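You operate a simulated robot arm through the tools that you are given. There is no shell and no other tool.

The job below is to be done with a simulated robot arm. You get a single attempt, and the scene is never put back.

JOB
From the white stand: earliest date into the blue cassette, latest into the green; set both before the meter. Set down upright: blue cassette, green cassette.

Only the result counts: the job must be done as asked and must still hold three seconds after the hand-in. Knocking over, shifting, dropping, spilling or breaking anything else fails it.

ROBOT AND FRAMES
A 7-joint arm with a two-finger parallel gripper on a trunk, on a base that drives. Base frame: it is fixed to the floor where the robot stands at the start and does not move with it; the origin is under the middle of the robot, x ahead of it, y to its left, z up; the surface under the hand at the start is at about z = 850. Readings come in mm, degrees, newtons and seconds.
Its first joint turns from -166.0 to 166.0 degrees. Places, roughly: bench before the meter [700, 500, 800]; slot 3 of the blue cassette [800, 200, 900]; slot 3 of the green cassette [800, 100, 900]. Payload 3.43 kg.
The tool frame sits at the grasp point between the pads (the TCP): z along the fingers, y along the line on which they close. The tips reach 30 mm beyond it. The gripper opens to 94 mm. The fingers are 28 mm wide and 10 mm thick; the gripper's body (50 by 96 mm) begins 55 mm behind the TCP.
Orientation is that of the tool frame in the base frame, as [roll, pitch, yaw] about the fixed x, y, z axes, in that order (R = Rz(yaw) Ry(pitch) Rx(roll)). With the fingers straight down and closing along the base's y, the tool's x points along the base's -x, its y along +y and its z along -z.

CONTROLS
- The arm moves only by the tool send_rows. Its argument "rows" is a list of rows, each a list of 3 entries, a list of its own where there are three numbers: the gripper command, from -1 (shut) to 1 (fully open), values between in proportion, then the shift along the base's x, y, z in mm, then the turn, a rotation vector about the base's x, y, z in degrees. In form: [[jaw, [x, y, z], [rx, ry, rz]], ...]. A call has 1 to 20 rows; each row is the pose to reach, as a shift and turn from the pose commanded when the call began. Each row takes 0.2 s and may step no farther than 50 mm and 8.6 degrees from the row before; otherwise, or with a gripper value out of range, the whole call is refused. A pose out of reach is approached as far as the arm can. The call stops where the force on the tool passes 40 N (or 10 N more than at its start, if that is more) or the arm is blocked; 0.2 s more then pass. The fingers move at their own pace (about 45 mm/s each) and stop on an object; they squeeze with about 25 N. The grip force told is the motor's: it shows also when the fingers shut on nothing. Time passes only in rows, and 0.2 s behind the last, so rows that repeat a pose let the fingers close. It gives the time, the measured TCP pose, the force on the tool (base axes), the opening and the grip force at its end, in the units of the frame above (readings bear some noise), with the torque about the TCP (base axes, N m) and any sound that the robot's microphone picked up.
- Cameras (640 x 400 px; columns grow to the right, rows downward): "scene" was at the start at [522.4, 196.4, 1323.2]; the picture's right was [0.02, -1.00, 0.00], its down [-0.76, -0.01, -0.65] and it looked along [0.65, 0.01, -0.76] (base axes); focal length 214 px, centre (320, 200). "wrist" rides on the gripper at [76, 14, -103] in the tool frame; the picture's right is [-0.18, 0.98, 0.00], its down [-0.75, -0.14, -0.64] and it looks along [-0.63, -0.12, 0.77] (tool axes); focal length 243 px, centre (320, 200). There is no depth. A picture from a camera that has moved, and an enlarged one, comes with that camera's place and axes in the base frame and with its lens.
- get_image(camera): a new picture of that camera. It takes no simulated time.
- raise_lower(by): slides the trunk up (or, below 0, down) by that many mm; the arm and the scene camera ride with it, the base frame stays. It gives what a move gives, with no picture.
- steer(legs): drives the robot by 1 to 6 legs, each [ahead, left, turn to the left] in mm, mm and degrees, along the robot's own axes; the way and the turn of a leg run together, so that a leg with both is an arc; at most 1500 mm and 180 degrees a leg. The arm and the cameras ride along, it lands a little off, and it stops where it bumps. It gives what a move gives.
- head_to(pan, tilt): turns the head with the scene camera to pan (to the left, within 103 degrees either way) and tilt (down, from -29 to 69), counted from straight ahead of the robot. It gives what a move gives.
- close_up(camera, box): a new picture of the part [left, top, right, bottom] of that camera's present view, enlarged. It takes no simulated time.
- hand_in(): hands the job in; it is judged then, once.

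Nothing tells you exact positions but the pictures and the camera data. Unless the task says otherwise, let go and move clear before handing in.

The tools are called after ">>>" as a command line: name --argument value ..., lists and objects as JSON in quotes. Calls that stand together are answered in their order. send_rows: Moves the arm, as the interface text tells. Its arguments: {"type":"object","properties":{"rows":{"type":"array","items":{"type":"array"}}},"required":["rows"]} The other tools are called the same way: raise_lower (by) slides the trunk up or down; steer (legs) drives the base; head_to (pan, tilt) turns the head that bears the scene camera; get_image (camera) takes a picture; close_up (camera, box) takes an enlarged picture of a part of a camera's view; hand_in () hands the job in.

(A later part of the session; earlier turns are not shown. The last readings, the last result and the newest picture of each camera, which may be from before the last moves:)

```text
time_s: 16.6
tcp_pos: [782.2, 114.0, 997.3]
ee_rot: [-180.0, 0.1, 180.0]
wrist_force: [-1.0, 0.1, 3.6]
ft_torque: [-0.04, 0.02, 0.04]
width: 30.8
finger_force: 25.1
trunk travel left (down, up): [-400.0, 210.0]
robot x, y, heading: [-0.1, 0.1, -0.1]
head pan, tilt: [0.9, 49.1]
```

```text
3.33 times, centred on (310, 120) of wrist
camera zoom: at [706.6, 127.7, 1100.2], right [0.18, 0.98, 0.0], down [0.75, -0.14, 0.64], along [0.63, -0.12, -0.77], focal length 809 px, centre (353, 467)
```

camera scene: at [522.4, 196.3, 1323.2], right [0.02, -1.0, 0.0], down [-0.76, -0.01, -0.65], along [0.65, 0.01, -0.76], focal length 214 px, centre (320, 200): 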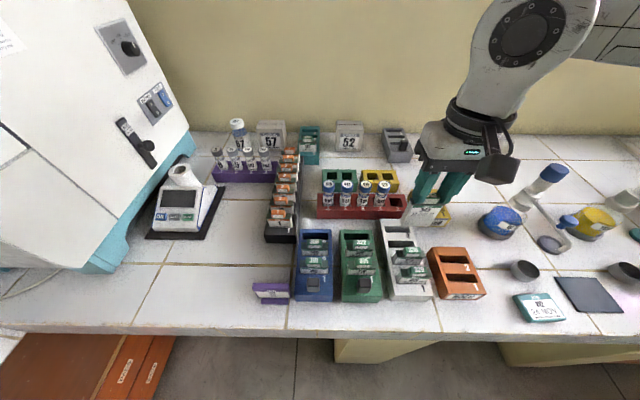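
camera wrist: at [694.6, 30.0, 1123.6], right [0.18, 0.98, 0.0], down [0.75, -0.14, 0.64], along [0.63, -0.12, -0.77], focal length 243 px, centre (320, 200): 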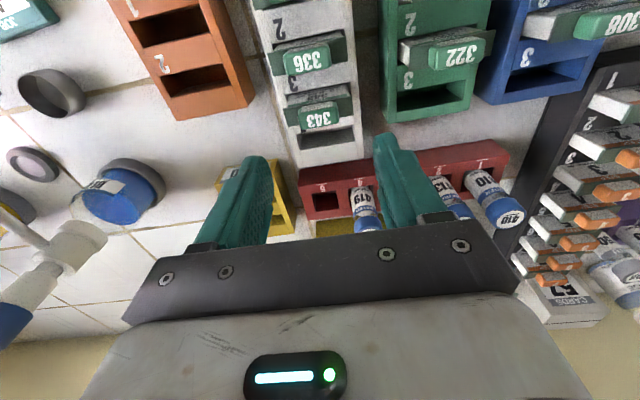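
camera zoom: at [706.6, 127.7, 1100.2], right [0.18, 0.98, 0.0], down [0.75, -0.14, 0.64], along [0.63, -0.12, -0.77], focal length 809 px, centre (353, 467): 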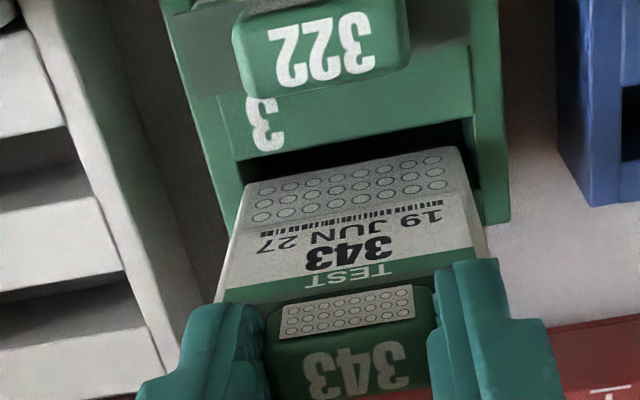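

There's a light 3.6 N contact, and the view shows the slide sitting a few mm too far toward the back wall of the slot. I'll raise it slightly, shift 3.5 mm toward the robot and re-check.

>>> send_rows --rows '[[-1, [0, 0, 4], [0, 0, 0]], [-1, [-3.5, 0.5, 4], [0, 0, 0]], [-1, [-3.5, 0.5, 2], [0, 0, 0]], [-1, [-3.5, 0.5, 0], [0, 0, 0]], [-1, [-3.5, 0.5, 0], [0, 0, 0]]]'

>>> close_up --camera "scene" --box '[335, 215, 395, 250]'

>>> close_up --camera "wrist" --box '[220, 60, 400, 180]'

```text
time_s: 17.8
tcp_pos: [776.5, 113.6, 996.0]
ee_rot: [180.0, -0.1, 179.9]
wrist_force: [-0.2, -0.5, 0.2]
ft_torque: [0.01, 0.0, -0.03]
width: 30.8
finger_force: 24.9
trunk travel left (down, up): [-400.0, 210.0]
robot x, y, heading: [3.6, -2.2, 0.2]
head pan, tilt: [0.9, 49.1]
```

```text
10.67 times, centred on (365, 232) of scene
camera zoom: at [522.5, 196.4, 1323.2], right [0.02, -1.0, 0.0], down [-0.76, -0.01, -0.65], along [0.65, 0.01, -0.76], focal length 2288 px, centre (-160, -147)
```

zoom: 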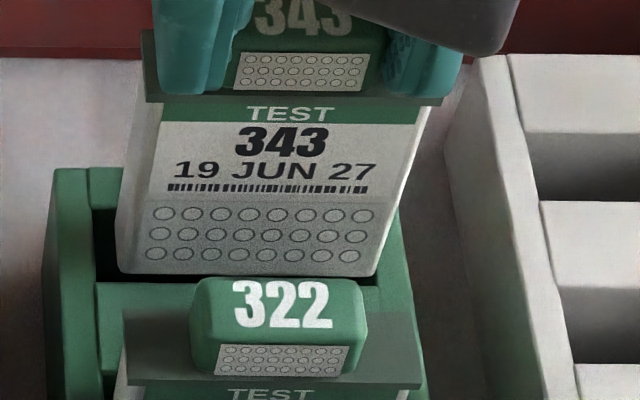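

```text
3.33 times, centred on (310, 120) of wrist
camera zoom: at [702.4, 127.4, 1100.0], right [0.18, 0.98, 0.0], down [0.75, -0.14, 0.64], along [0.63, -0.12, -0.77], focal length 809 px, centre (353, 467)
```

zoom: 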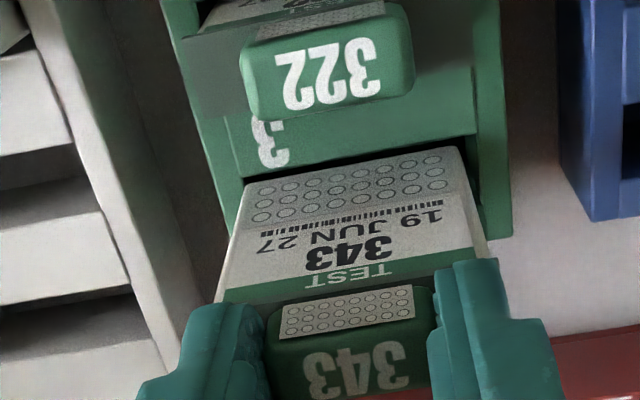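

It's free of contact now and looks lined up. I'll lower in small increments and watch the force.

>>> send_rows --rows '[[-1, [0, 0, -1.5], [0, 0, 0]], [-1, [0, 0, -3], [0, 0, 0]], [-1, [0, 0, -3], [0, 0, 0]]]'

```text
time_s: 18.6
tcp_pos: [777.6, 115.4, 994.9]
ee_rot: [179.9, 0.1, -179.9]
wrist_force: [-0.2, 2.5, 16.4]
ft_torque: [-0.26, -0.01, -0.03]
width: 30.8
finger_force: 25.3
trunk travel left (down, up): [-400.0, 210.0]
robot x, y, heading: [0.6, 0.5, 0.1]
head pan, tilt: [0.9, 49.1]
```

The torque shows the contact is at the slide's -y end, on the slot's side wall. I'll raise 4 mm, shift +2 mm in y and try again.

>>> send_rows --rows '[[-1, [0, 0, 4], [0, 0, 0]], [-1, [0, 1, 4], [0, 0, 0]], [-1, [0, 2, 4], [0, 0, 0]], [-1, [0, 2, 4], [0, 0, 0]]]'

>>> close_up --camera "scene" --box '[335, 215, 395, 250]'

>>> close_up --camera "wrist" --box '[260, 60, 380, 140]'

```text
time_s: 19.6
tcp_pos: [777.9, 115.2, 997.5]
ee_rot: [-180.0, 0.1, -180.0]
wrist_force: [0.1, 0.0, -0.9]
ft_torque: [-0.02, 0.0, 0.01]
width: 30.9
finger_force: 25.4
trunk travel left (down, up): [-400.0, 210.0]
robot x, y, heading: [1.3, 2.0, -0.1]
head pan, tilt: [0.9, 49.1]
```

```text
10.67 times, centred on (365, 232) of scene
camera zoom: at [522.5, 196.4, 1323.1], right [0.02, -1.0, 0.0], down [-0.76, -0.01, -0.65], along [0.65, 0.01, -0.76], focal length 2288 px, centre (-160, -147)
```

zoom: 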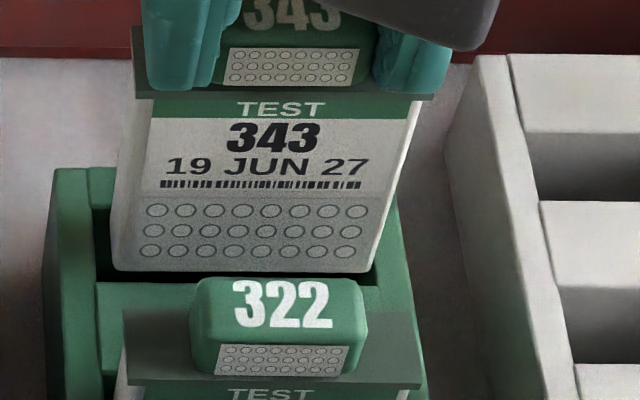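

```text
5.00 times, centred on (320, 100) of wrist
camera zoom: at [702.4, 129.7, 1101.3], right [0.18, 0.98, 0.0], down [0.75, -0.14, 0.64], along [0.63, -0.12, -0.77], focal length 1213 px, centre (320, 700)
```

zoom: 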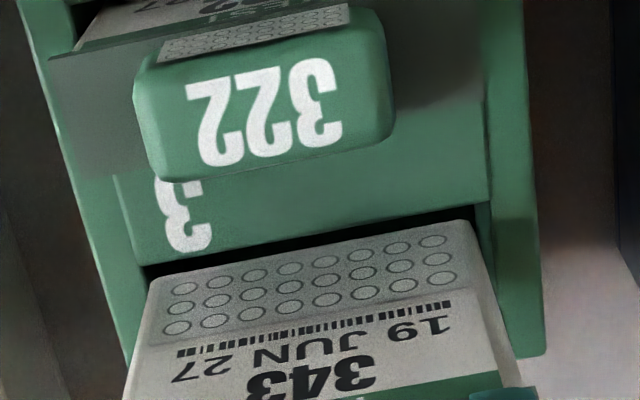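

The slide now has roughly 2 mm of room on the right and 4 mm on the left. I'll nudge it another +0.8 mm in y and +0.5 mm in x, then lower gently.

>>> send_rows --rows '[[-1, [0.5, 0.8, 0], [0, 0, 0]], [-1, [0.5, 0.8, -2], [0, 0, 0]], [-1, [0.5, 0.8, -4], [0, 0, 0]], [-1, [0.5, 0.8, -6], [0, 0, 0]], [-1, [0.5, 0.8, -6], [0, 0, 0]]]'

```text
time_s: 20.8
tcp_pos: [778.3, 116.8, 991.7]
ee_rot: [180.0, 0.0, 179.9]
wrist_force: [0.4, -0.5, -0.6]
ft_torque: [-0.01, -0.04, 0.0]
width: 30.8
finger_force: 24.6
trunk travel left (down, up): [-400.0, 210.0]
robot x, y, heading: [-0.1, 0.4, 0.0]
head pan, tilt: [0.9, 49.1]
```

It's past the earlier contact height with no force, so it has entered the slot. I'll keep lowering.

>>> send_rows --rows '[[-1, [0, 0, -3], [0, 0, 0]], [-1, [0, 0, -7], [0, 0, 0]], [-1, [0, 0, -11], [0, 0, 0]], [-1, [0, 0, -15], [0, 0, 0]], [-1, [0, 0, -15], [0, 0, 0]]]'

>>> close_up --camera "scene" --box '[330, 205, 400, 255]'

>>> close_up --camera "wrist" --box '[220, 60, 400, 180]'

```text
time_s: 22.0
tcp_pos: [779.2, 115.9, 977.9]
ee_rot: [180.0, 0.1, -180.0]
wrist_force: [0.1, 0.2, 0.2]
ft_torque: [0.02, 0.0, -0.03]
width: 30.8
finger_force: 25.0
trunk travel left (down, up): [-400.0, 210.0]
robot x, y, heading: [2.2, 2.6, -0.2]
head pan, tilt: [0.9, 49.1]
```

```text
8.00 times, centred on (365, 230) of scene
camera zoom: at [522.5, 196.4, 1323.2], right [0.02, -1.0, 0.0], down [-0.76, -0.01, -0.65], along [0.65, 0.01, -0.76], focal length 1716 px, centre (-40, -40)
```

zoom: 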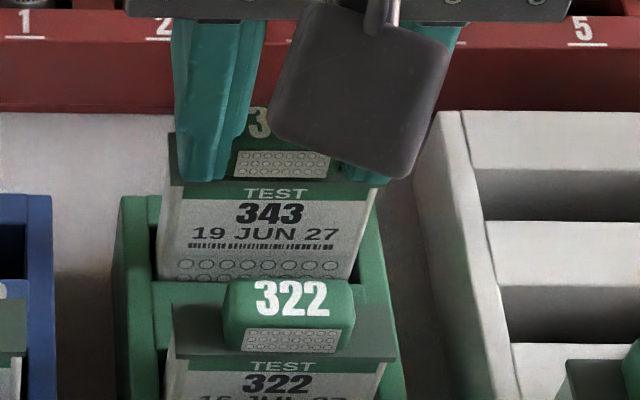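

```text
3.33 times, centred on (310, 120) of wrist
camera zoom: at [703.4, 130.4, 1080.3], right [0.18, 0.98, 0.0], down [0.75, -0.14, 0.64], along [0.63, -0.12, -0.77], focal length 809 px, centre (353, 467)
```

zoom: 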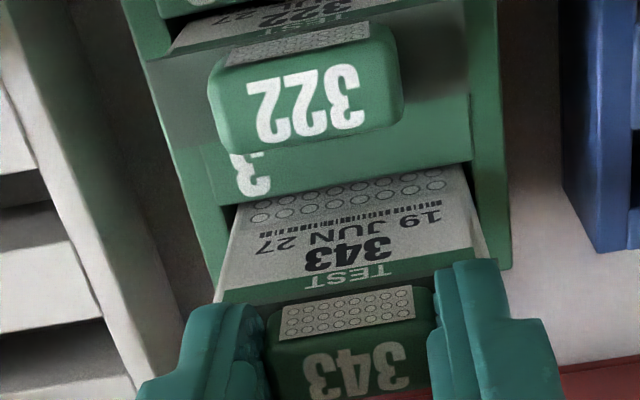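

The slide is in green slot 3. I'll lower the remaining distance, about 20 mm to the floor.

>>> send_rows --rows '[[-1, [0, 0, -4], [0, 0, 0]], [-1, [0, 0, -8], [0, 0, 0]], [-1, [0, 0, -12], [0, 0, 0]], [-1, [0, 0, -15], [0, 0, 0]], [-1, [0, 0, -16.5], [0, 0, 0]], [-1, [0, 0, -16.5], [0, 0, 0]]]'

```text
time_s: 23.4
tcp_pos: [778.8, 116.5, 960.9]
ee_rot: [-180.0, 0.0, -180.0]
wrist_force: [-0.2, 0.4, -1.4]
ft_torque: [0.01, -0.02, 0.03]
width: 31.2
finger_force: 24.6
trunk travel left (down, up): [-400.0, 210.0]
robot x, y, heading: [-3.2, -2.0, 0.1]
head pan, tilt: [0.9, 49.1]
```

>>> send_rows --rows '[[-1, [0, 0, -1], [0, 0, 0]], [-1, [0, 0, -2], [0, 0, 0]], [-1, [0, 0, -3], [0, 0, 0]], [-1, [0, 0, -3], [0, 0, 0]]]'

>>> close_up --camera "scene" --box '[330, 205, 400, 255]'

>>> close_up --camera "wrist" --box '[220, 60, 400, 180]'

```text
time_s: 24.4
tcp_pos: [777.6, 118.5, 958.5]
ee_rot: [180.0, -0.1, 180.0]
wrist_force: [0.1, 0.6, -0.7]
ft_torque: [-0.01, -0.01, 0.01]
width: 30.9
finger_force: 24.8
trunk travel left (down, up): [-400.0, 210.0]
robot x, y, heading: [2.7, 0.4, 0.2]
head pan, tilt: [0.9, 49.1]
```

```text
8.00 times, centred on (365, 230) of scene
camera zoom: at [522.5, 196.4, 1323.2], right [0.02, -1.0, 0.0], down [-0.76, -0.01, -0.65], along [0.65, 0.01, -0.76], focal length 1716 px, centre (-40, -40)
```

zoom: 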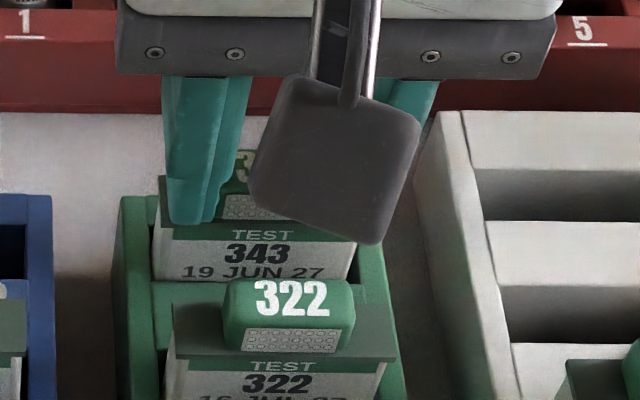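

```text
3.33 times, centred on (310, 120) of wrist
camera zoom: at [702.9, 131.3, 1060.5], right [0.18, 0.98, 0.0], down [0.75, -0.14, 0.64], along [0.63, -0.12, -0.77], focal length 809 px, centre (353, 467)
```

zoom: 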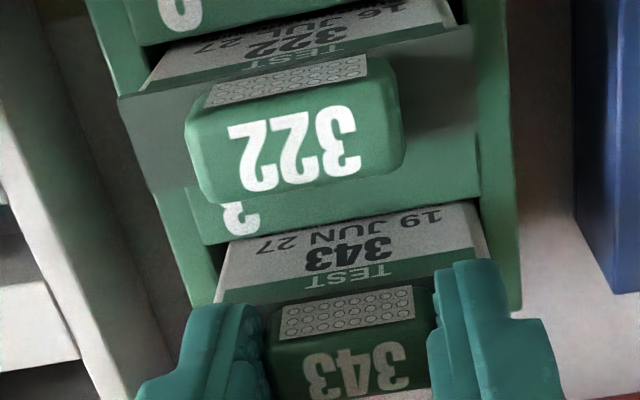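

No floor contact yet. I'll keep going in 1 mm steps.

>>> send_rows --rows '[[-1, [0, 0, -1], [0, 0, 0]], [-1, [0, 0, -2], [0, 0, 0]], [-1, [0, 0, -2], [0, 0, 0]]]'

```text
time_s: 25.2
tcp_pos: [779.4, 117.1, 955.6]
ee_rot: [179.9, 0.0, -180.0]
wrist_force: [-2.9, -0.2, 12.5]
ft_torque: [0.0, 0.32, -0.01]
width: 30.6
finger_force: 24.6
trunk travel left (down, up): [-400.0, 210.0]
robot x, y, heading: [0.8, 1.4, -0.1]
head pan, tilt: [0.9, 49.1]
```

The slide has reached the slot floor (12 N). I'll release and rise straight up.

>>> send_rows --rows '[[-1, [0, 0, 1], [0, 0, 0]], [-0.25, [0, 0, 1], [0, 0, 0]], [0, [0, 0, 1], [0, 0, 0]], [0.2, [0, 0, 1], [0, 0, 0]], [0.36, [0, 0, 1], [0, 0, 0]], [0.36, [0, 0, 8], [0, 0, 0]], [0.36, [0, 0, 25], [0, 0, 0]], [0.36, [0, 0, 50], [0, 0, 0]], [0.36, [0, 0, 75], [0, 0, 0]], [0.36, [0, 0, 75], [0, 0, 0]]]'

>>> close_up --camera "scene" --box '[325, 210, 445, 300]'

>>> get_image --camera "wrist"

```text
time_s: 27.4
tcp_pos: [777.4, 117.0, 1029.2]
ee_rot: [180.0, 0.0, -180.0]
wrist_force: [-0.6, 0.7, -0.2]
ft_torque: [-0.01, 0.0, -0.02]
width: 63.7
finger_force: 0.0
trunk travel left (down, up): [-400.0, 210.0]
robot x, y, heading: [0.8, 1.4, -0.2]
head pan, tilt: [0.9, 49.1]
```

```text
4.44 times, centred on (385, 255) of scene
camera zoom: at [522.4, 196.4, 1323.2], right [0.02, -1.0, 0.0], down [-0.76, -0.01, -0.65], along [0.65, 0.01, -0.76], focal length 953 px, centre (31, -44)
```

zoom: 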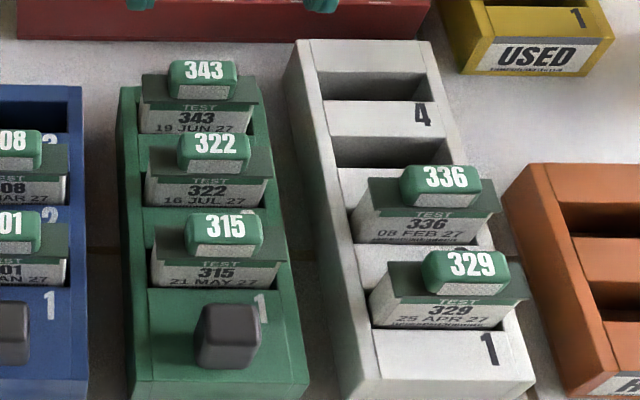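

```text
taken
camera wrist: at [701.8, 130.3, 1133.6], right [0.18, 0.98, 0.0], down [0.75, -0.14, 0.64], along [0.63, -0.12, -0.77], focal length 243 px, centre (320, 200)
```

wrist: 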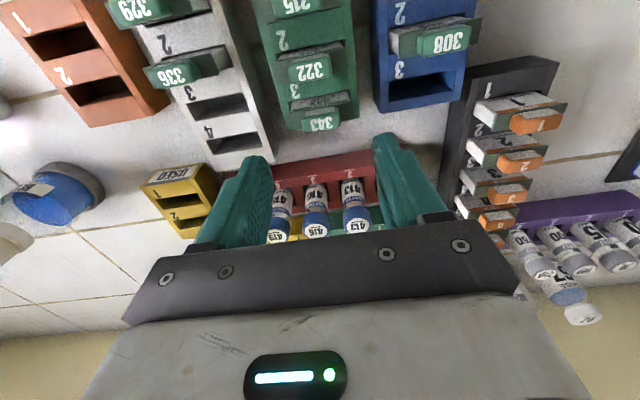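

Slide 343 is seated in green slot 3. Next is slide 336 in white slot 2, so I'll move above it, about (-53, -101) from here.

>>> send_rows --rows '[[0.36, [-18, -35, 0], [0, 0, 0]], [0.36, [-36, -70, 0], [0, 0, 0]], [0.36, [-53, -101.3, 0], [0, 0, 0]], [0.36, [-53, -101.3, -20], [0, 0, 0]], [0.36, [-53, -101.3, -40], [0, 0, 0]], [0.36, [-53, -101.3, -40], [0, 0, 0]]]'

>>> close_up --camera "scene" --box '[370, 205, 450, 265]'

>>> close_up --camera "wrist" --box '[200, 80, 440, 230]'

```text
time_s: 28.8
tcp_pos: [724.4, 15.2, 989.8]
ee_rot: [-180.0, 0.0, -179.9]
wrist_force: [-0.5, 0.7, -0.2]
ft_torque: [-0.02, -0.01, 0.0]
width: 63.9
finger_force: 0.1
trunk travel left (down, up): [-400.0, 210.0]
robot x, y, heading: [-2.9, 1.7, -0.1]
head pan, tilt: [0.9, 49.1]
```

```text
6.67 times, centred on (410, 235) of scene
camera zoom: at [522.5, 196.3, 1323.2], right [0.02, -1.0, 0.0], down [-0.76, -0.01, -0.65], along [0.65, 0.01, -0.76], focal length 1430 px, centre (-280, -33)
```

zoom: 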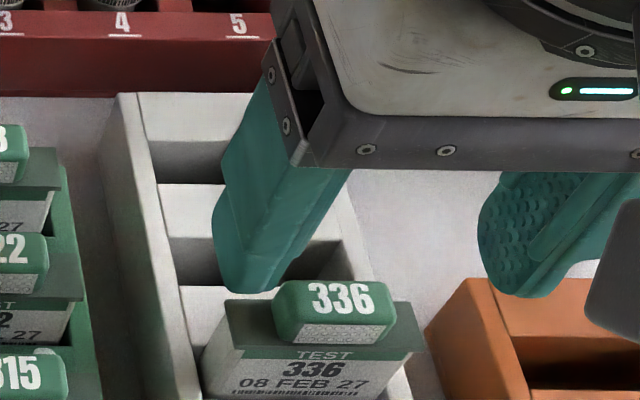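

```text
2.67 times, centred on (320, 155) of wrist
camera zoom: at [649.4, 29.2, 1093.4], right [0.18, 0.98, 0.0], down [0.75, -0.14, 0.64], along [0.63, -0.12, -0.77], focal length 647 px, centre (320, 320)
```

zoom: 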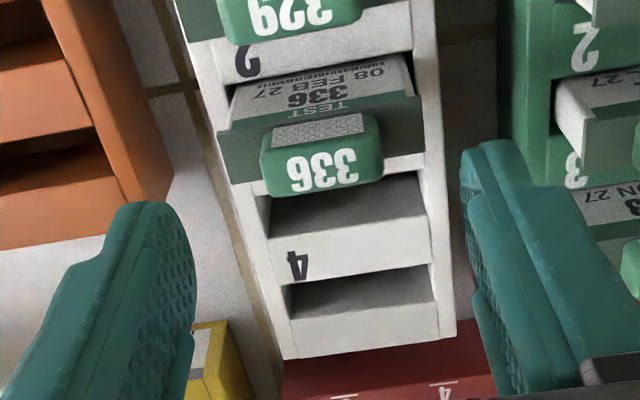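

The hand is centred over 336. I'll lower to the same relative height as before, about 957.5, and check before closing.

>>> send_rows --rows '[[0.36, [0, 0, -10], [0, 0, 0]], [0.36, [0, 0, -20], [0, 0, 0]], [0.36, [0, 0, -28], [0, 0, 0]], [0.36, [0, 0, -32.5], [0, 0, 0]], [0.36, [0, 0, -32.5], [0, 0, 0]], [0.36, [0, 0, -32.5], [0, 0, 0]]]'

>>> close_up --camera "wrist" --box '[200, 100, 440, 250]'

>>> close_up --camera "scene" --box '[370, 215, 450, 275]'

```text
time_s: 30.2
tcp_pos: [724.9, 15.6, 957.7]
ee_rot: [179.8, 0.0, -180.0]
wrist_force: [-0.1, -0.4, 0.2]
ft_torque: [0.04, 0.0, 0.01]
width: 63.7
finger_force: 0.0
trunk travel left (down, up): [-400.0, 210.0]
robot x, y, heading: [0.2, -0.5, 0.1]
head pan, tilt: [0.9, 49.1]
```

```text
2.67 times, centred on (320, 175) of wrist
camera zoom: at [649.6, 29.6, 1060.8], right [0.18, 0.98, 0.0], down [0.75, -0.14, 0.64], along [0.63, -0.12, -0.77], focal length 647 px, centre (320, 267)
```

zoom: 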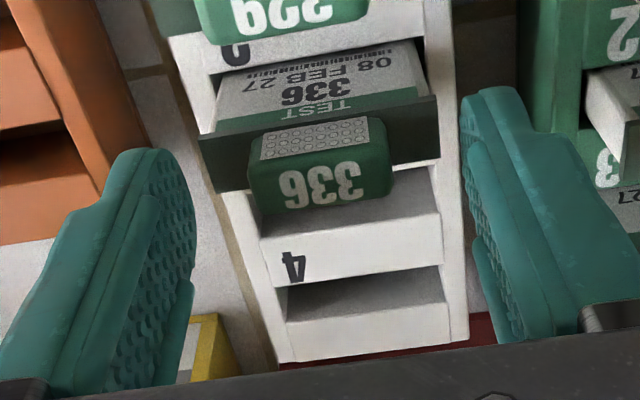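

```text
6.67 times, centred on (410, 245) of scene
camera zoom: at [522.5, 196.3, 1323.2], right [0.02, -1.0, 0.0], down [-0.76, -0.01, -0.65], along [0.65, 0.01, -0.76], focal length 1430 px, centre (-280, -100)
```

zoom: 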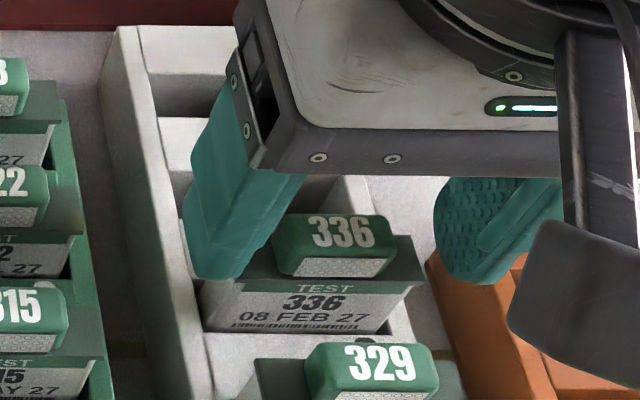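

The view matches the successful 343 grasp, so I'll close on the handle.

>>> send_rows --rows '[[0.2, [0, 0, 0], [0, 0, 0]], [0.05, [0, 0, 0], [0, 0, 0]], [-0.08, [0, 0, 0], [0, 0, 0]], [-0.2, [0, 0, 0], [0, 0, 0]], [-0.4, [0, 0, 0], [0, 0, 0]], [-1, [0, 0, 0], [0, 0, 0]], [-1, [0, 0, 0], [0, 0, 0]]]'

>>> close_up --camera "wrist" --box '[200, 100, 440, 250]'

```text
time_s: 31.8
tcp_pos: [724.7, 16.2, 956.7]
ee_rot: [-180.0, 0.0, -180.0]
wrist_force: [0.1, -0.2, 0.5]
ft_torque: [0.05, 0.0, -0.01]
width: 31.0
finger_force: 24.8
trunk travel left (down, up): [-400.0, 210.0]
robot x, y, heading: [0.3, 3.5, -0.0]
head pan, tilt: [0.9, 49.1]
```

```text
2.67 times, centred on (320, 175) of wrist
camera zoom: at [649.6, 29.6, 1060.9], right [0.18, 0.98, 0.0], down [0.75, -0.14, 0.64], along [0.63, -0.12, -0.77], focal length 647 px, centre (320, 267)
```

zoom: 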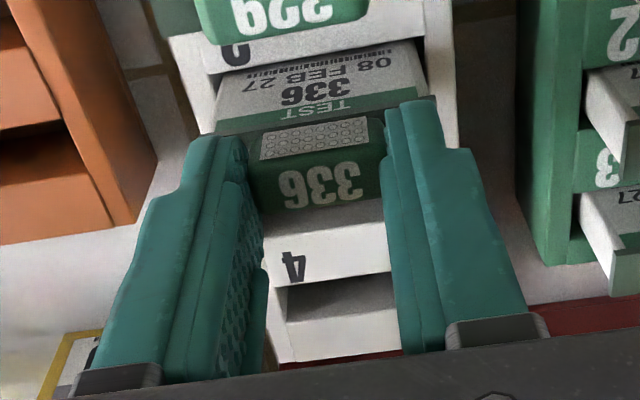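

It's gripped at 31.0 mm. I'll lift straight up, fully clear.

>>> send_rows --rows '[[-1, [0, 0, 5], [0, 0, 0]], [-1, [0, 0, 15], [0, 0, 0]], [-1, [0, 0, 30], [0, 0, 0]], [-1, [0, 0, 50], [0, 0, 0]], [-1, [0, 0, 70], [0, 0, 0]], [-1, [0, 0, 90], [0, 0, 0]], [-1, [0, 0, 110], [0, 0, 0]], [-1, [0, 0, 118], [0, 0, 0]], [-1, [0, 0, 118], [0, 0, 0]]]'

>>> get_image --camera "scene"

>>> close_up --camera "wrist" --box '[200, 60, 440, 250]'

```text
time_s: 33.8
tcp_pos: [724.5, 16.8, 1076.8]
ee_rot: [180.0, 0.0, -180.0]
wrist_force: [-0.8, -0.8, 0.0]
ft_torque: [0.0, 0.03, -0.01]
width: 30.5
finger_force: 25.0
trunk travel left (down, up): [-400.0, 210.0]
robot x, y, heading: [1.6, -1.2, -0.1]
head pan, tilt: [0.9, 49.1]
```

```text
taken
camera scene: at [522.4, 196.3, 1323.2], right [0.02, -1.0, 0.0], down [-0.76, -0.01, -0.65], along [0.65, 0.01, -0.76], focal length 214 px, centre (320, 200)
```

scene: 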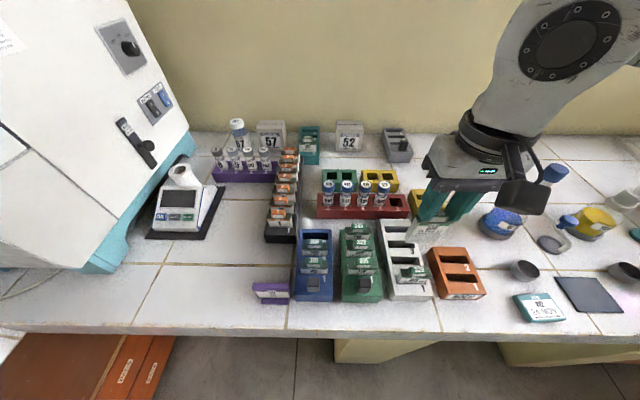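

```text
2.11 times, centred on (320, 155) of wrist
camera zoom: at [649.8, 29.3, 1180.2], right [0.18, 0.98, 0.0], down [0.75, -0.14, 0.64], along [0.63, -0.12, -0.77], focal length 511 px, centre (320, 295)
```

zoom: 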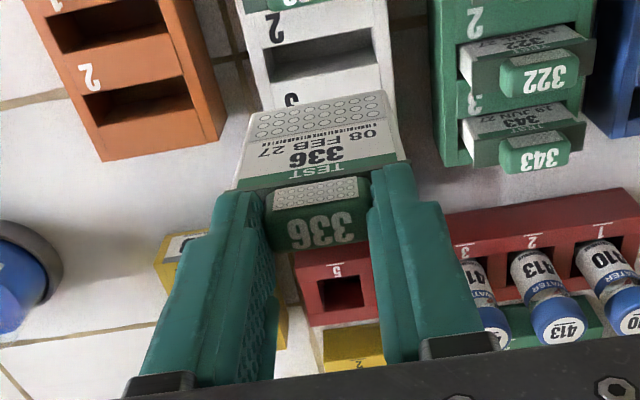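

Slide 336 is out and held. I'll carry it over to blue slot 3, about (53, 197) away, and check.

>>> send_rows --rows '[[-1, [10, 35, 0], [0, 0, 0]], [-1, [20, 75, 0], [0, 0, 0]], [-1, [32, 115, 0], [0, 0, 0]], [-1, [43, 155, 0], [0, 0, 0]], [-1, [50, 185, 0], [0, 0, 0]], [-1, [53.3, 197, 0], [0, 0, 0]], [-1, [53.3, 197, -20], [0, 0, 0]], [-1, [53.3, 197, -40], [0, 0, 0]], [-1, [53.3, 197, -40], [0, 0, 0]], [-1, [53.3, 197, -40], [0, 0, 0]]]'

>>> close_up --camera "scene" --box '[280, 195, 370, 265]'

>>> close_up --camera "wrist" --box '[220, 50, 400, 170]'

```text
time_s: 36.0
tcp_pos: [778.3, 212.6, 1035.4]
ee_rot: [-179.9, 0.0, 180.0]
wrist_force: [-0.4, -0.3, -0.1]
ft_torque: [0.01, 0.0, -0.01]
width: 30.6
finger_force: 25.8
trunk travel left (down, up): [-400.0, 210.0]
robot x, y, heading: [1.4, 0.6, -0.0]
head pan, tilt: [0.9, 49.1]
```

```text
5.71 times, centred on (325, 230) of scene
camera zoom: at [522.5, 196.4, 1323.1], right [0.02, -1.0, 0.0], down [-0.76, -0.01, -0.65], along [0.65, 0.01, -0.76], focal length 1226 px, centre (291, 29)
```

zoom: 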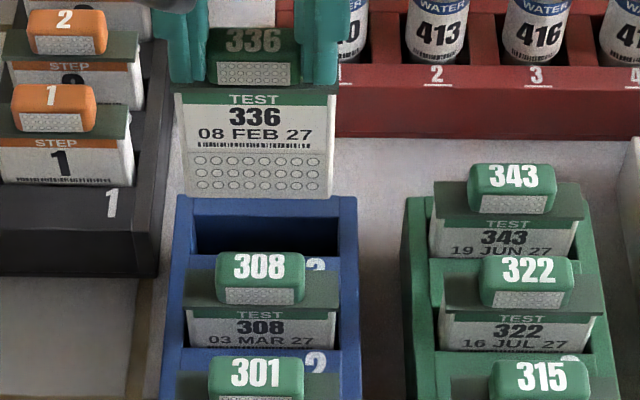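

```text
3.33 times, centred on (310, 110) of wrist
camera zoom: at [703.6, 226.5, 1138.2], right [0.18, 0.98, 0.0], down [0.75, -0.14, 0.64], along [0.63, -0.12, -0.77], focal length 809 px, centre (353, 500)
```

zoom: 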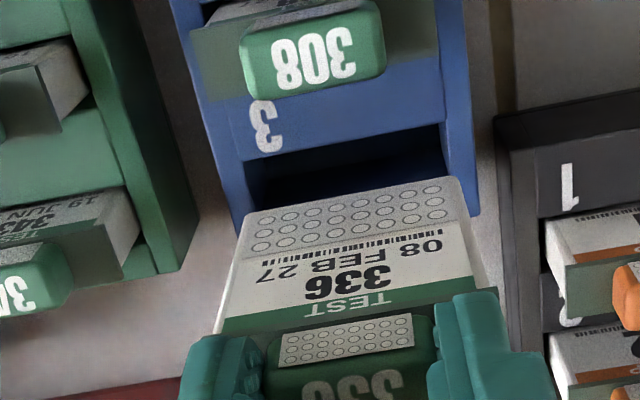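

The alignment looks good. I'll lower it to just above the blue cassette's top and verify.

>>> send_rows --rows '[[-1, [-0.3, 0, -12], [0, 0, 0]], [-1, [-0.3, 0, -24], [0, 0, 0]], [-1, [-0.3, 0, -34], [0, 0, 0]], [-1, [-0.3, 0, -37], [0, 0, 0]], [-1, [-0.3, 0, -37], [0, 0, 0]], [-1, [-0.3, 0, -37], [0, 0, 0]]]'

>>> close_up --camera "scene" --box '[290, 215, 350, 250]'

>>> close_up --camera "wrist" --box '[260, 60, 380, 140]'

```text
time_s: 37.4
tcp_pos: [778.0, 212.9, 997.2]
ee_rot: [179.9, -0.1, 180.0]
wrist_force: [-0.1, 0.4, -0.2]
ft_torque: [-0.04, -0.02, -0.01]
width: 30.9
finger_force: 25.4
trunk travel left (down, up): [-400.0, 210.0]
robot x, y, heading: [-5.1, 1.0, -0.2]
head pan, tilt: [0.9, 49.1]
```

```text
10.67 times, centred on (320, 232) of scene
camera zoom: at [522.5, 196.4, 1323.1], right [0.02, -1.0, 0.0], down [-0.76, -0.01, -0.65], along [0.65, 0.01, -0.76], focal length 2288 px, centre (320, -147)
```

zoom: 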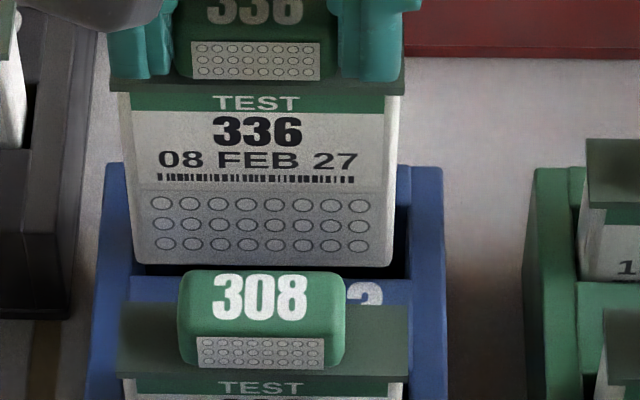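

```text
5.00 times, centred on (320, 100) of wrist
camera zoom: at [703.3, 226.2, 1101.5], right [0.18, 0.98, 0.0], down [0.75, -0.14, 0.64], along [0.63, -0.12, -0.77], focal length 1213 px, centre (320, 700)
```

zoom: 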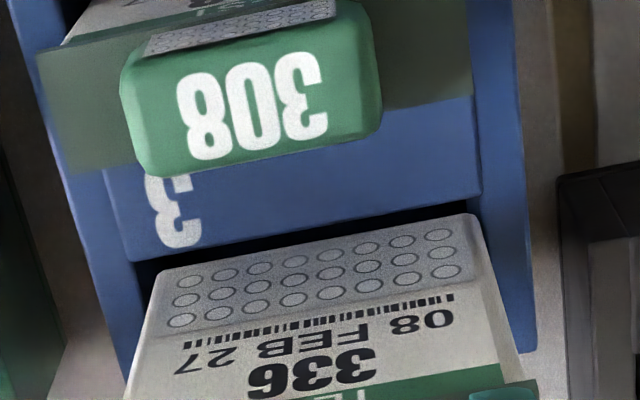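

In both views the slide is about 1.2 mm too far in +y. I'll correct that and lower gently.

>>> send_rows --rows '[[-1, [0, -1.2, 0], [0, 0, 0]], [-1, [0, -1.2, -2], [0, 0, 0]], [-1, [0, -1.2, -4], [0, 0, 0]], [-1, [0, -1.2, -6], [0, 0, 0]], [-1, [0, -1.2, -6], [0, 0, 0]]]'

```text
time_s: 38.6
tcp_pos: [778.8, 210.6, 993.3]
ee_rot: [-179.8, 0.0, -180.0]
wrist_force: [0.7, 0.7, -0.7]
ft_torque: [0.0, 0.01, -0.02]
width: 30.8
finger_force: 25.0
trunk travel left (down, up): [-400.0, 210.0]
robot x, y, heading: [-1.1, -0.3, 0.0]
head pan, tilt: [0.9, 49.1]
```

No contact so far. I'll keep lowering and watch for force.

>>> send_rows --rows '[[-1, [0, 0, -3], [0, 0, 0]], [-1, [0, 0, -6], [0, 0, 0]], [-1, [0, 0, -9], [0, 0, 0]], [-1, [0, 0, -9], [0, 0, 0]]]'

>>> close_up --camera "scene" --box '[290, 210, 350, 250]'

>>> close_up --camera "wrist" --box '[220, 60, 400, 180]'

```text
time_s: 39.6
tcp_pos: [778.4, 210.9, 984.6]
ee_rot: [180.0, 0.0, -179.9]
wrist_force: [0.5, -0.3, -0.7]
ft_torque: [0.0, 0.02, -0.03]
width: 30.8
finger_force: 25.2
trunk travel left (down, up): [-400.0, 210.0]
robot x, y, heading: [1.1, -3.4, 0.1]
head pan, tilt: [0.9, 49.1]
```

```text
10.00 times, centred on (320, 230) of scene
camera zoom: at [522.5, 196.4, 1323.1], right [0.02, -1.0, 0.0], down [-0.76, -0.01, -0.65], along [0.65, 0.01, -0.76], focal length 2145 px, centre (320, -100)
```

zoom: 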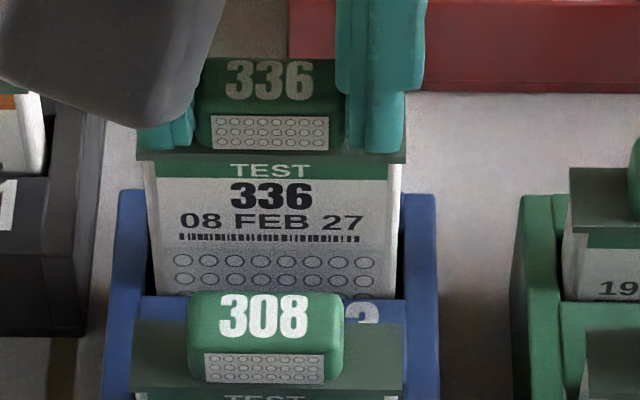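

```text
3.33 times, centred on (310, 120) of wrist
camera zoom: at [703.8, 224.4, 1087.5], right [0.18, 0.98, 0.0], down [0.75, -0.14, 0.64], along [0.63, -0.12, -0.77], focal length 809 px, centre (353, 467)
```

zoom: 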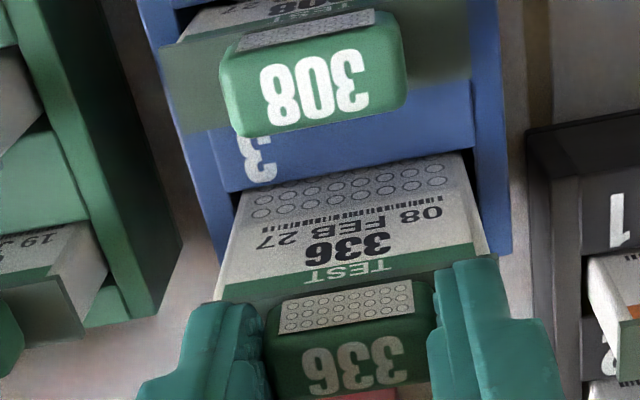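

It's entering blue slot 3 cleanly, so I'll lower further.

>>> send_rows --rows '[[-1, [0, 0, -4], [0, 0, 0]], [-1, [0, 0, -9], [0, 0, 0]], [-1, [0, 0, -14], [0, 0, 0]], [-1, [0, 0, -19], [0, 0, 0]], [-1, [0, 0, -23], [0, 0, 0]], [-1, [0, 0, -25], [0, 0, 0]], [-1, [0, 0, -25], [0, 0, 0]]]'

```text
time_s: 41.2
tcp_pos: [779.3, 211.4, 959.2]
ee_rot: [-179.9, -0.1, 180.0]
wrist_force: [-0.9, -0.1, 0.2]
ft_torque: [-0.01, -0.01, -0.01]
width: 30.9
finger_force: 25.3
trunk travel left (down, up): [-400.0, 210.0]
robot x, y, heading: [-1.0, -0.5, -0.0]
head pan, tilt: [0.9, 49.1]
```

>>> send_rows --rows '[[-1, [0, 0, -1], [0, 0, 0]], [-1, [0, 0, -2], [0, 0, 0]], [-1, [0, 0, -3], [0, 0, 0]], [-1, [0, 0, -3], [0, 0, 0]]]'

```text
time_s: 42.2
tcp_pos: [778.6, 211.9, 957.5]
ee_rot: [179.9, 0.1, -180.0]
wrist_force: [-1.2, -3.8, 17.9]
ft_torque: [-0.15, 0.11, 0.01]
width: 30.8
finger_force: 25.5
trunk travel left (down, up): [-400.0, 210.0]
robot x, y, heading: [3.2, 1.2, -0.0]
head pan, tilt: [0.9, 49.1]
```

The floor contact is there. I'll release and rise.

>>> send_rows --rows '[[-1, [0, 0, 1.3], [0, 0, 0]], [-0.25, [0, 0, 1.3], [0, 0, 0]], [0, [0, 0, 1.3], [0, 0, 0]], [0.15, [0, 0, 1.3], [0, 0, 0]], [0.15, [0, 0, 1.3], [0, 0, 0]], [0.15, [0, 0, 8], [0, 0, 0]], [0.15, [0, 0, 25], [0, 0, 0]], [0.15, [0, 0, 50], [0, 0, 0]], [0.15, [0, 0, 80], [0, 0, 0]], [0.15, [0, 0, 100], [0, 0, 0]], [0.15, [0, 0, 100], [0, 0, 0]]]'

>>> get_image --camera "scene"

>>> close_up --camera "scene" --box '[280, 215, 400, 305]'

>>> get_image --camera "wrist"

```text
time_s: 44.6
tcp_pos: [777.2, 209.8, 1057.4]
ee_rot: [-179.9, 0.0, 180.0]
wrist_force: [0.0, 0.3, 0.3]
ft_torque: [0.01, -0.02, 0.0]
width: 54.3
finger_force: 0.1
trunk travel left (down, up): [-400.0, 210.0]
robot x, y, heading: [3.4, 0.1, -0.2]
head pan, tilt: [0.9, 49.1]
```

```text
taken
camera scene: at [522.4, 196.4, 1323.2], right [0.02, -1.0, 0.0], down [-0.76, -0.01, -0.65], along [0.65, 0.01, -0.76], focal length 214 px, centre (320, 200)
```

scene: 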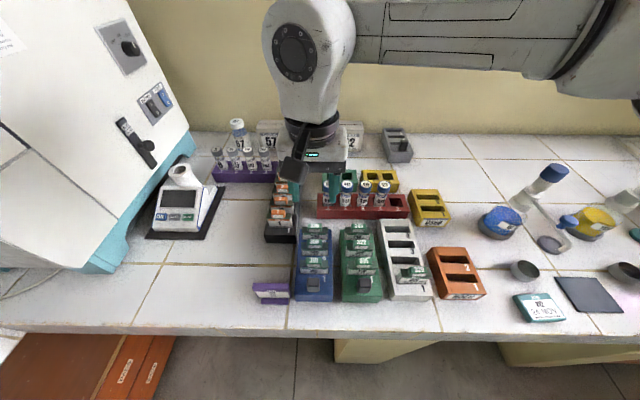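

```text
4.44 times, centred on (340, 260) of scene
camera zoom: at [522.4, 196.4, 1323.2], right [0.02, -1.0, 0.0], down [-0.76, -0.01, -0.65], along [0.65, 0.01, -0.76], focal length 953 px, centre (231, -67)
```

zoom: 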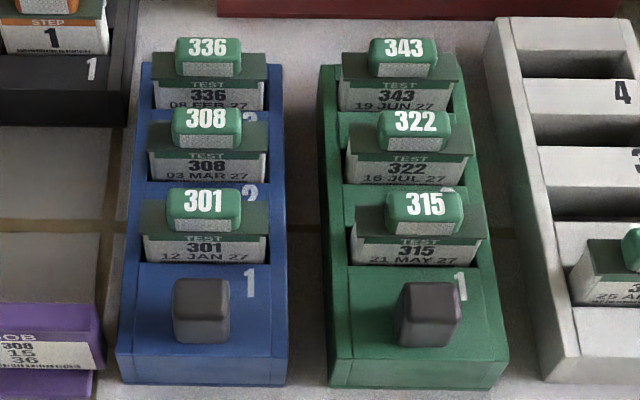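

```text
taken
camera wrist: at [702.3, 224.5, 1160.1], right [0.18, 0.98, 0.0], down [0.75, -0.14, 0.64], along [0.63, -0.12, -0.77], focal length 243 px, centre (320, 200)
```

wrist: 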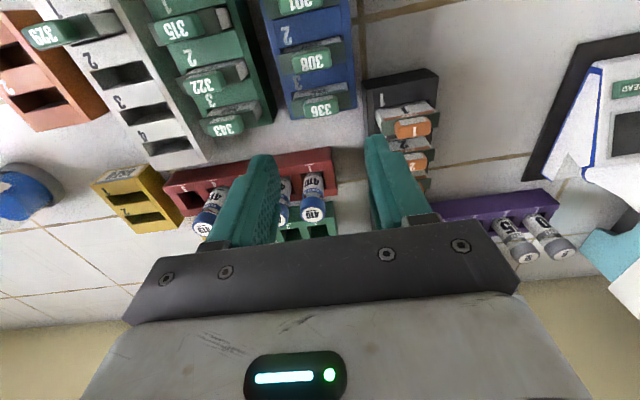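

Both slides are seated: 336 in blue slot 3 and 343 in green slot 3. Before moving the cassettes I'll turn the head left to inspect the area before the meter and the instrument beside it.

>>> head_to --pan 30 --tilt 45

>>> get_image --camera "scene"

>>> close_up --camera "scene" --box '[140, 140, 460, 340]'

```text
time_s: 45.5
tcp_pos: [777.1, 210.3, 1056.4]
ee_rot: [179.9, -0.1, -180.0]
wrist_force: [0.0, -0.6, -0.3]
ft_torque: [0.0, 0.04, 0.02]
width: 54.2
finger_force: 0.1
trunk travel left (down, up): [-400.0, 210.0]
robot x, y, heading: [0.2, -2.2, 0.2]
head pan, tilt: [30.0, 45.0]
```

```text
taken
camera scene: at [515.2, 235.8, 1328.9], right [0.5, -0.87, 0.0], down [-0.61, -0.35, -0.71], along [0.61, 0.35, -0.71], focal length 214 px, centre (320, 200)
```

scene: 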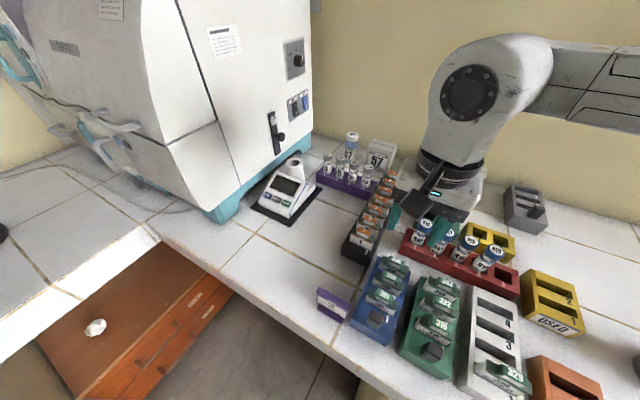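

```text
2.00 times, centred on (300, 240) of scene
camera zoom: at [515.2, 235.8, 1328.9], right [0.5, -0.87, 0.0], down [-0.61, -0.35, -0.71], along [0.61, 0.35, -0.71], focal length 429 px, centre (360, 120)
```

zoom: 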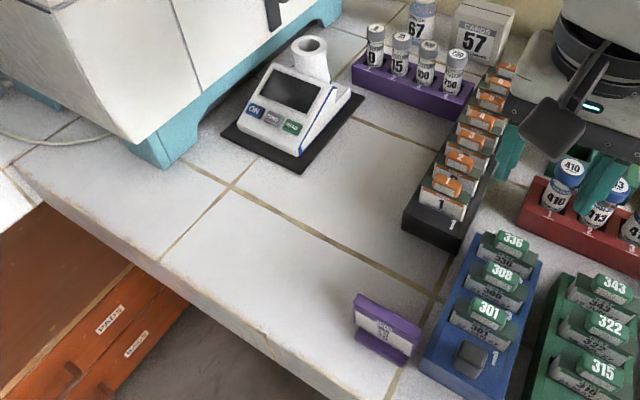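

The bench before the meter is free, from about y 340 to 660 and x 610 to 790. I'll do an empty dry run at height to confirm the arm reaches it and to view the spot.

>>> send_rows --rows '[[0.15, [-10, 35, 0], [0, 0, 0]], [0.15, [-20, 70, 0], [0, 0, 0]], [0.15, [-30, 105, 0], [0, 0, 0]], [0.15, [-40, 145, 0], [0, 0, 0]], [0.15, [-50, 185, 0], [0, 0, 0]], [0.15, [-58, 225, 0], [0, 0, 0]], [0.15, [-64, 265, 0], [0, 0, 0]], [0.15, [-69, 305, 0], [0, 0, 0]], [0.15, [-73, 340, 0], [0, 0, 0]], [0.15, [-73, 365, 0], [0, 0, 0]], [0.15, [-73, 365, 0], [0, 0, 0]], [0.15, [-73, 365, 0], [0, 0, 0]]]'

>>> get_image --camera "scene"

>>> get_image --camera "wrist"

```text
time_s: 48.3
tcp_pos: [754.1, 541.5, 1061.7]
ee_rot: [179.5, 0.3, 175.0]
wrist_force: [0.7, 0.4, 0.3]
ft_torque: [0.01, 0.03, -0.02]
width: 54.1
finger_force: 0.0
trunk travel left (down, up): [-400.0, 210.0]
robot x, y, heading: [-2.1, -4.8, 0.0]
head pan, tilt: [30.0, 45.0]
stopped in row 12: the arm was blocked; the commanded pose is now the measured one
```

```text
taken
camera scene: at [515.0, 236.1, 1328.9], right [0.5, -0.87, 0.0], down [-0.61, -0.35, -0.71], along [0.61, 0.35, -0.71], focal length 214 px, centre (320, 200)
```

scene: 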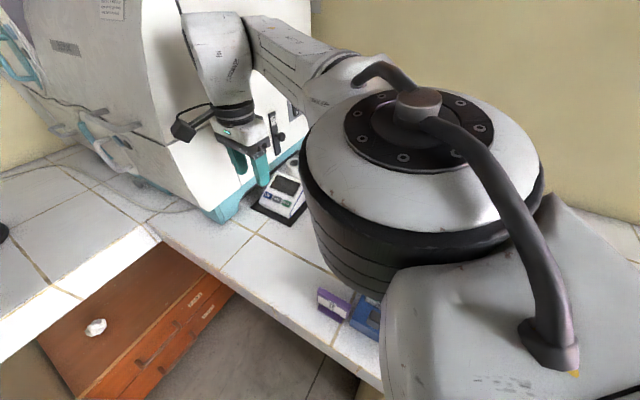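

```text
taken
camera wrist: at [679.5, 561.4, 1164.8], right [0.27, 0.96, 0.01], down [0.73, -0.21, 0.65], along [0.62, -0.17, -0.76], focal length 243 px, centre (320, 200)
```

wrist: 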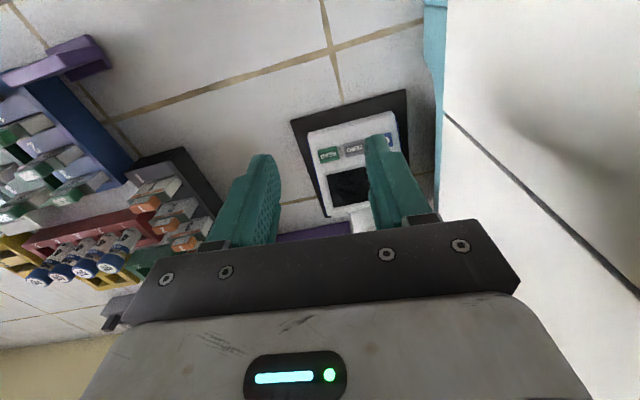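

The arm was blocked near the instrument, so that spot needs a different base position. I'll retract the hand, straighten the yaw, and then drive the robot to the left.

>>> send_rows --rows '[[0.15, [-5, -30, 5], [0, 0, 1]], [0.15, [-10, -65, 10], [-0.1, 0.1, 2]], [0.15, [-15, -105, 15], [-0.2, 0.2, 3]], [0.15, [-20, -145, 20], [-0.3, 0.2, 4]], [0.15, [-30, -185, 25], [-0.4, 0.3, 5.1]], [0.15, [-45, -225, 35], [-0.4, 0.3, 5.1]], [0.15, [-60, -265, 45], [-0.4, 0.3, 5.1]], [0.15, [-75, -305, 55], [-0.4, 0.3, 5.1]], [0.15, [-90, -345, 65], [-0.4, 0.3, 5.1]], [0.15, [-105, -385, 75], [-0.4, 0.3, 5.1]], [0.15, [-120, -425, 85], [-0.4, 0.3, 5.1]], [0.15, [-135, -465, 90], [-0.4, 0.3, 5.1]], [0.15, [-150, -500, 90], [-0.4, 0.3, 5.1]], [0.15, [-150, -500, 90], [-0.4, 0.3, 5.1]]]'

>>> get_image --camera "scene"

>>> get_image --camera "wrist"

```text
time_s: 51.3
tcp_pos: [602.2, 41.6, 1152.8]
ee_rot: [-180.0, 0.0, -179.8]
wrist_force: [0.4, 0.5, 0.3]
ft_torque: [-0.01, 0.0, 0.04]
width: 54.0
finger_force: 0.1
trunk travel left (down, up): [-400.0, 210.0]
robot x, y, heading: [0.1, -0.5, 0.2]
head pan, tilt: [30.0, 45.0]
```

```text
taken
camera scene: at [514.9, 235.8, 1329.0], right [0.5, -0.87, 0.0], down [-0.61, -0.35, -0.71], along [0.61, 0.35, -0.71], focal length 214 px, centre (320, 200)
```

scene: 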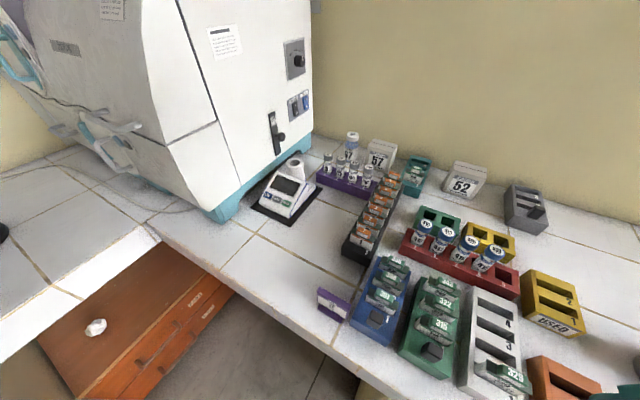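

```text
taken
camera wrist: at [526.5, 54.0, 1255.9], right [0.18, 0.98, 0.0], down [0.75, -0.14, 0.64], along [0.63, -0.12, -0.77], focal length 243 px, centre (320, 200)
```

wrist: 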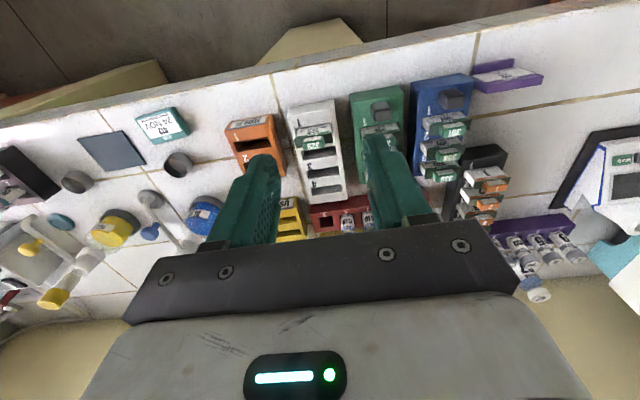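

Nothing was disturbed. Before driving left I'll look at the floor and surroundings on that side.

>>> head_to --pan 85 --tilt 45

>>> get_image --camera "scene"

>>> head_to --pan 55 --tilt 60

>>> get_image --camera "scene"

```text
time_s: 52.6
tcp_pos: [602.4, 40.8, 1152.2]
ee_rot: [180.0, -0.1, -179.8]
wrist_force: [0.1, 0.1, 0.3]
ft_torque: [0.02, -0.02, 0.01]
width: 53.9
finger_force: 0.1
trunk travel left (down, up): [-400.0, 210.0]
robot x, y, heading: [-2.2, -0.6, -0.4]
head pan, tilt: [85.0, 45.0]
```

```text
taken
camera scene: at [451.7, 276.2, 1328.9], right [1.0, -0.09, 0.0], down [-0.06, -0.7, -0.71], along [0.06, 0.7, -0.71], focal length 214 px, centre (320, 200)
```

scene: 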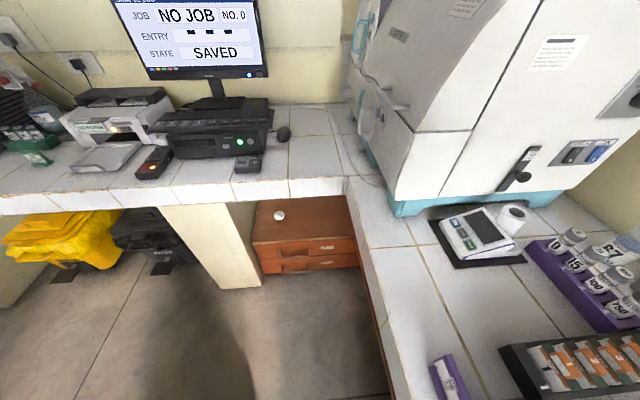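

```text
time_s: 53.5
tcp_pos: [601.8, 41.3, 1152.0]
ee_rot: [-180.0, 0.0, -179.7]
wrist_force: [1.0, -0.1, 0.2]
ft_torque: [0.02, 0.01, 0.01]
width: 54.1
finger_force: 0.0
trunk travel left (down, up): [-400.0, 210.0]
robot x, y, heading: [-1.0, -1.3, 0.1]
head pan, tilt: [55.0, 60.0]
```

```text
taken
camera scene: at [482.7, 249.9, 1309.5], right [0.82, -0.57, 0.0], down [-0.5, -0.71, -0.5], along [0.29, 0.41, -0.87], focal length 214 px, centre (320, 200)
```

scene: 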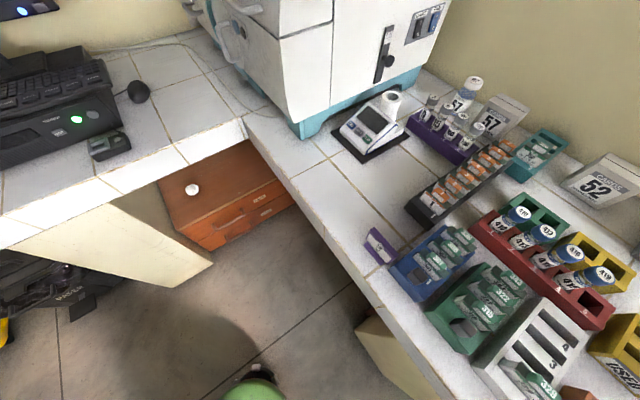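

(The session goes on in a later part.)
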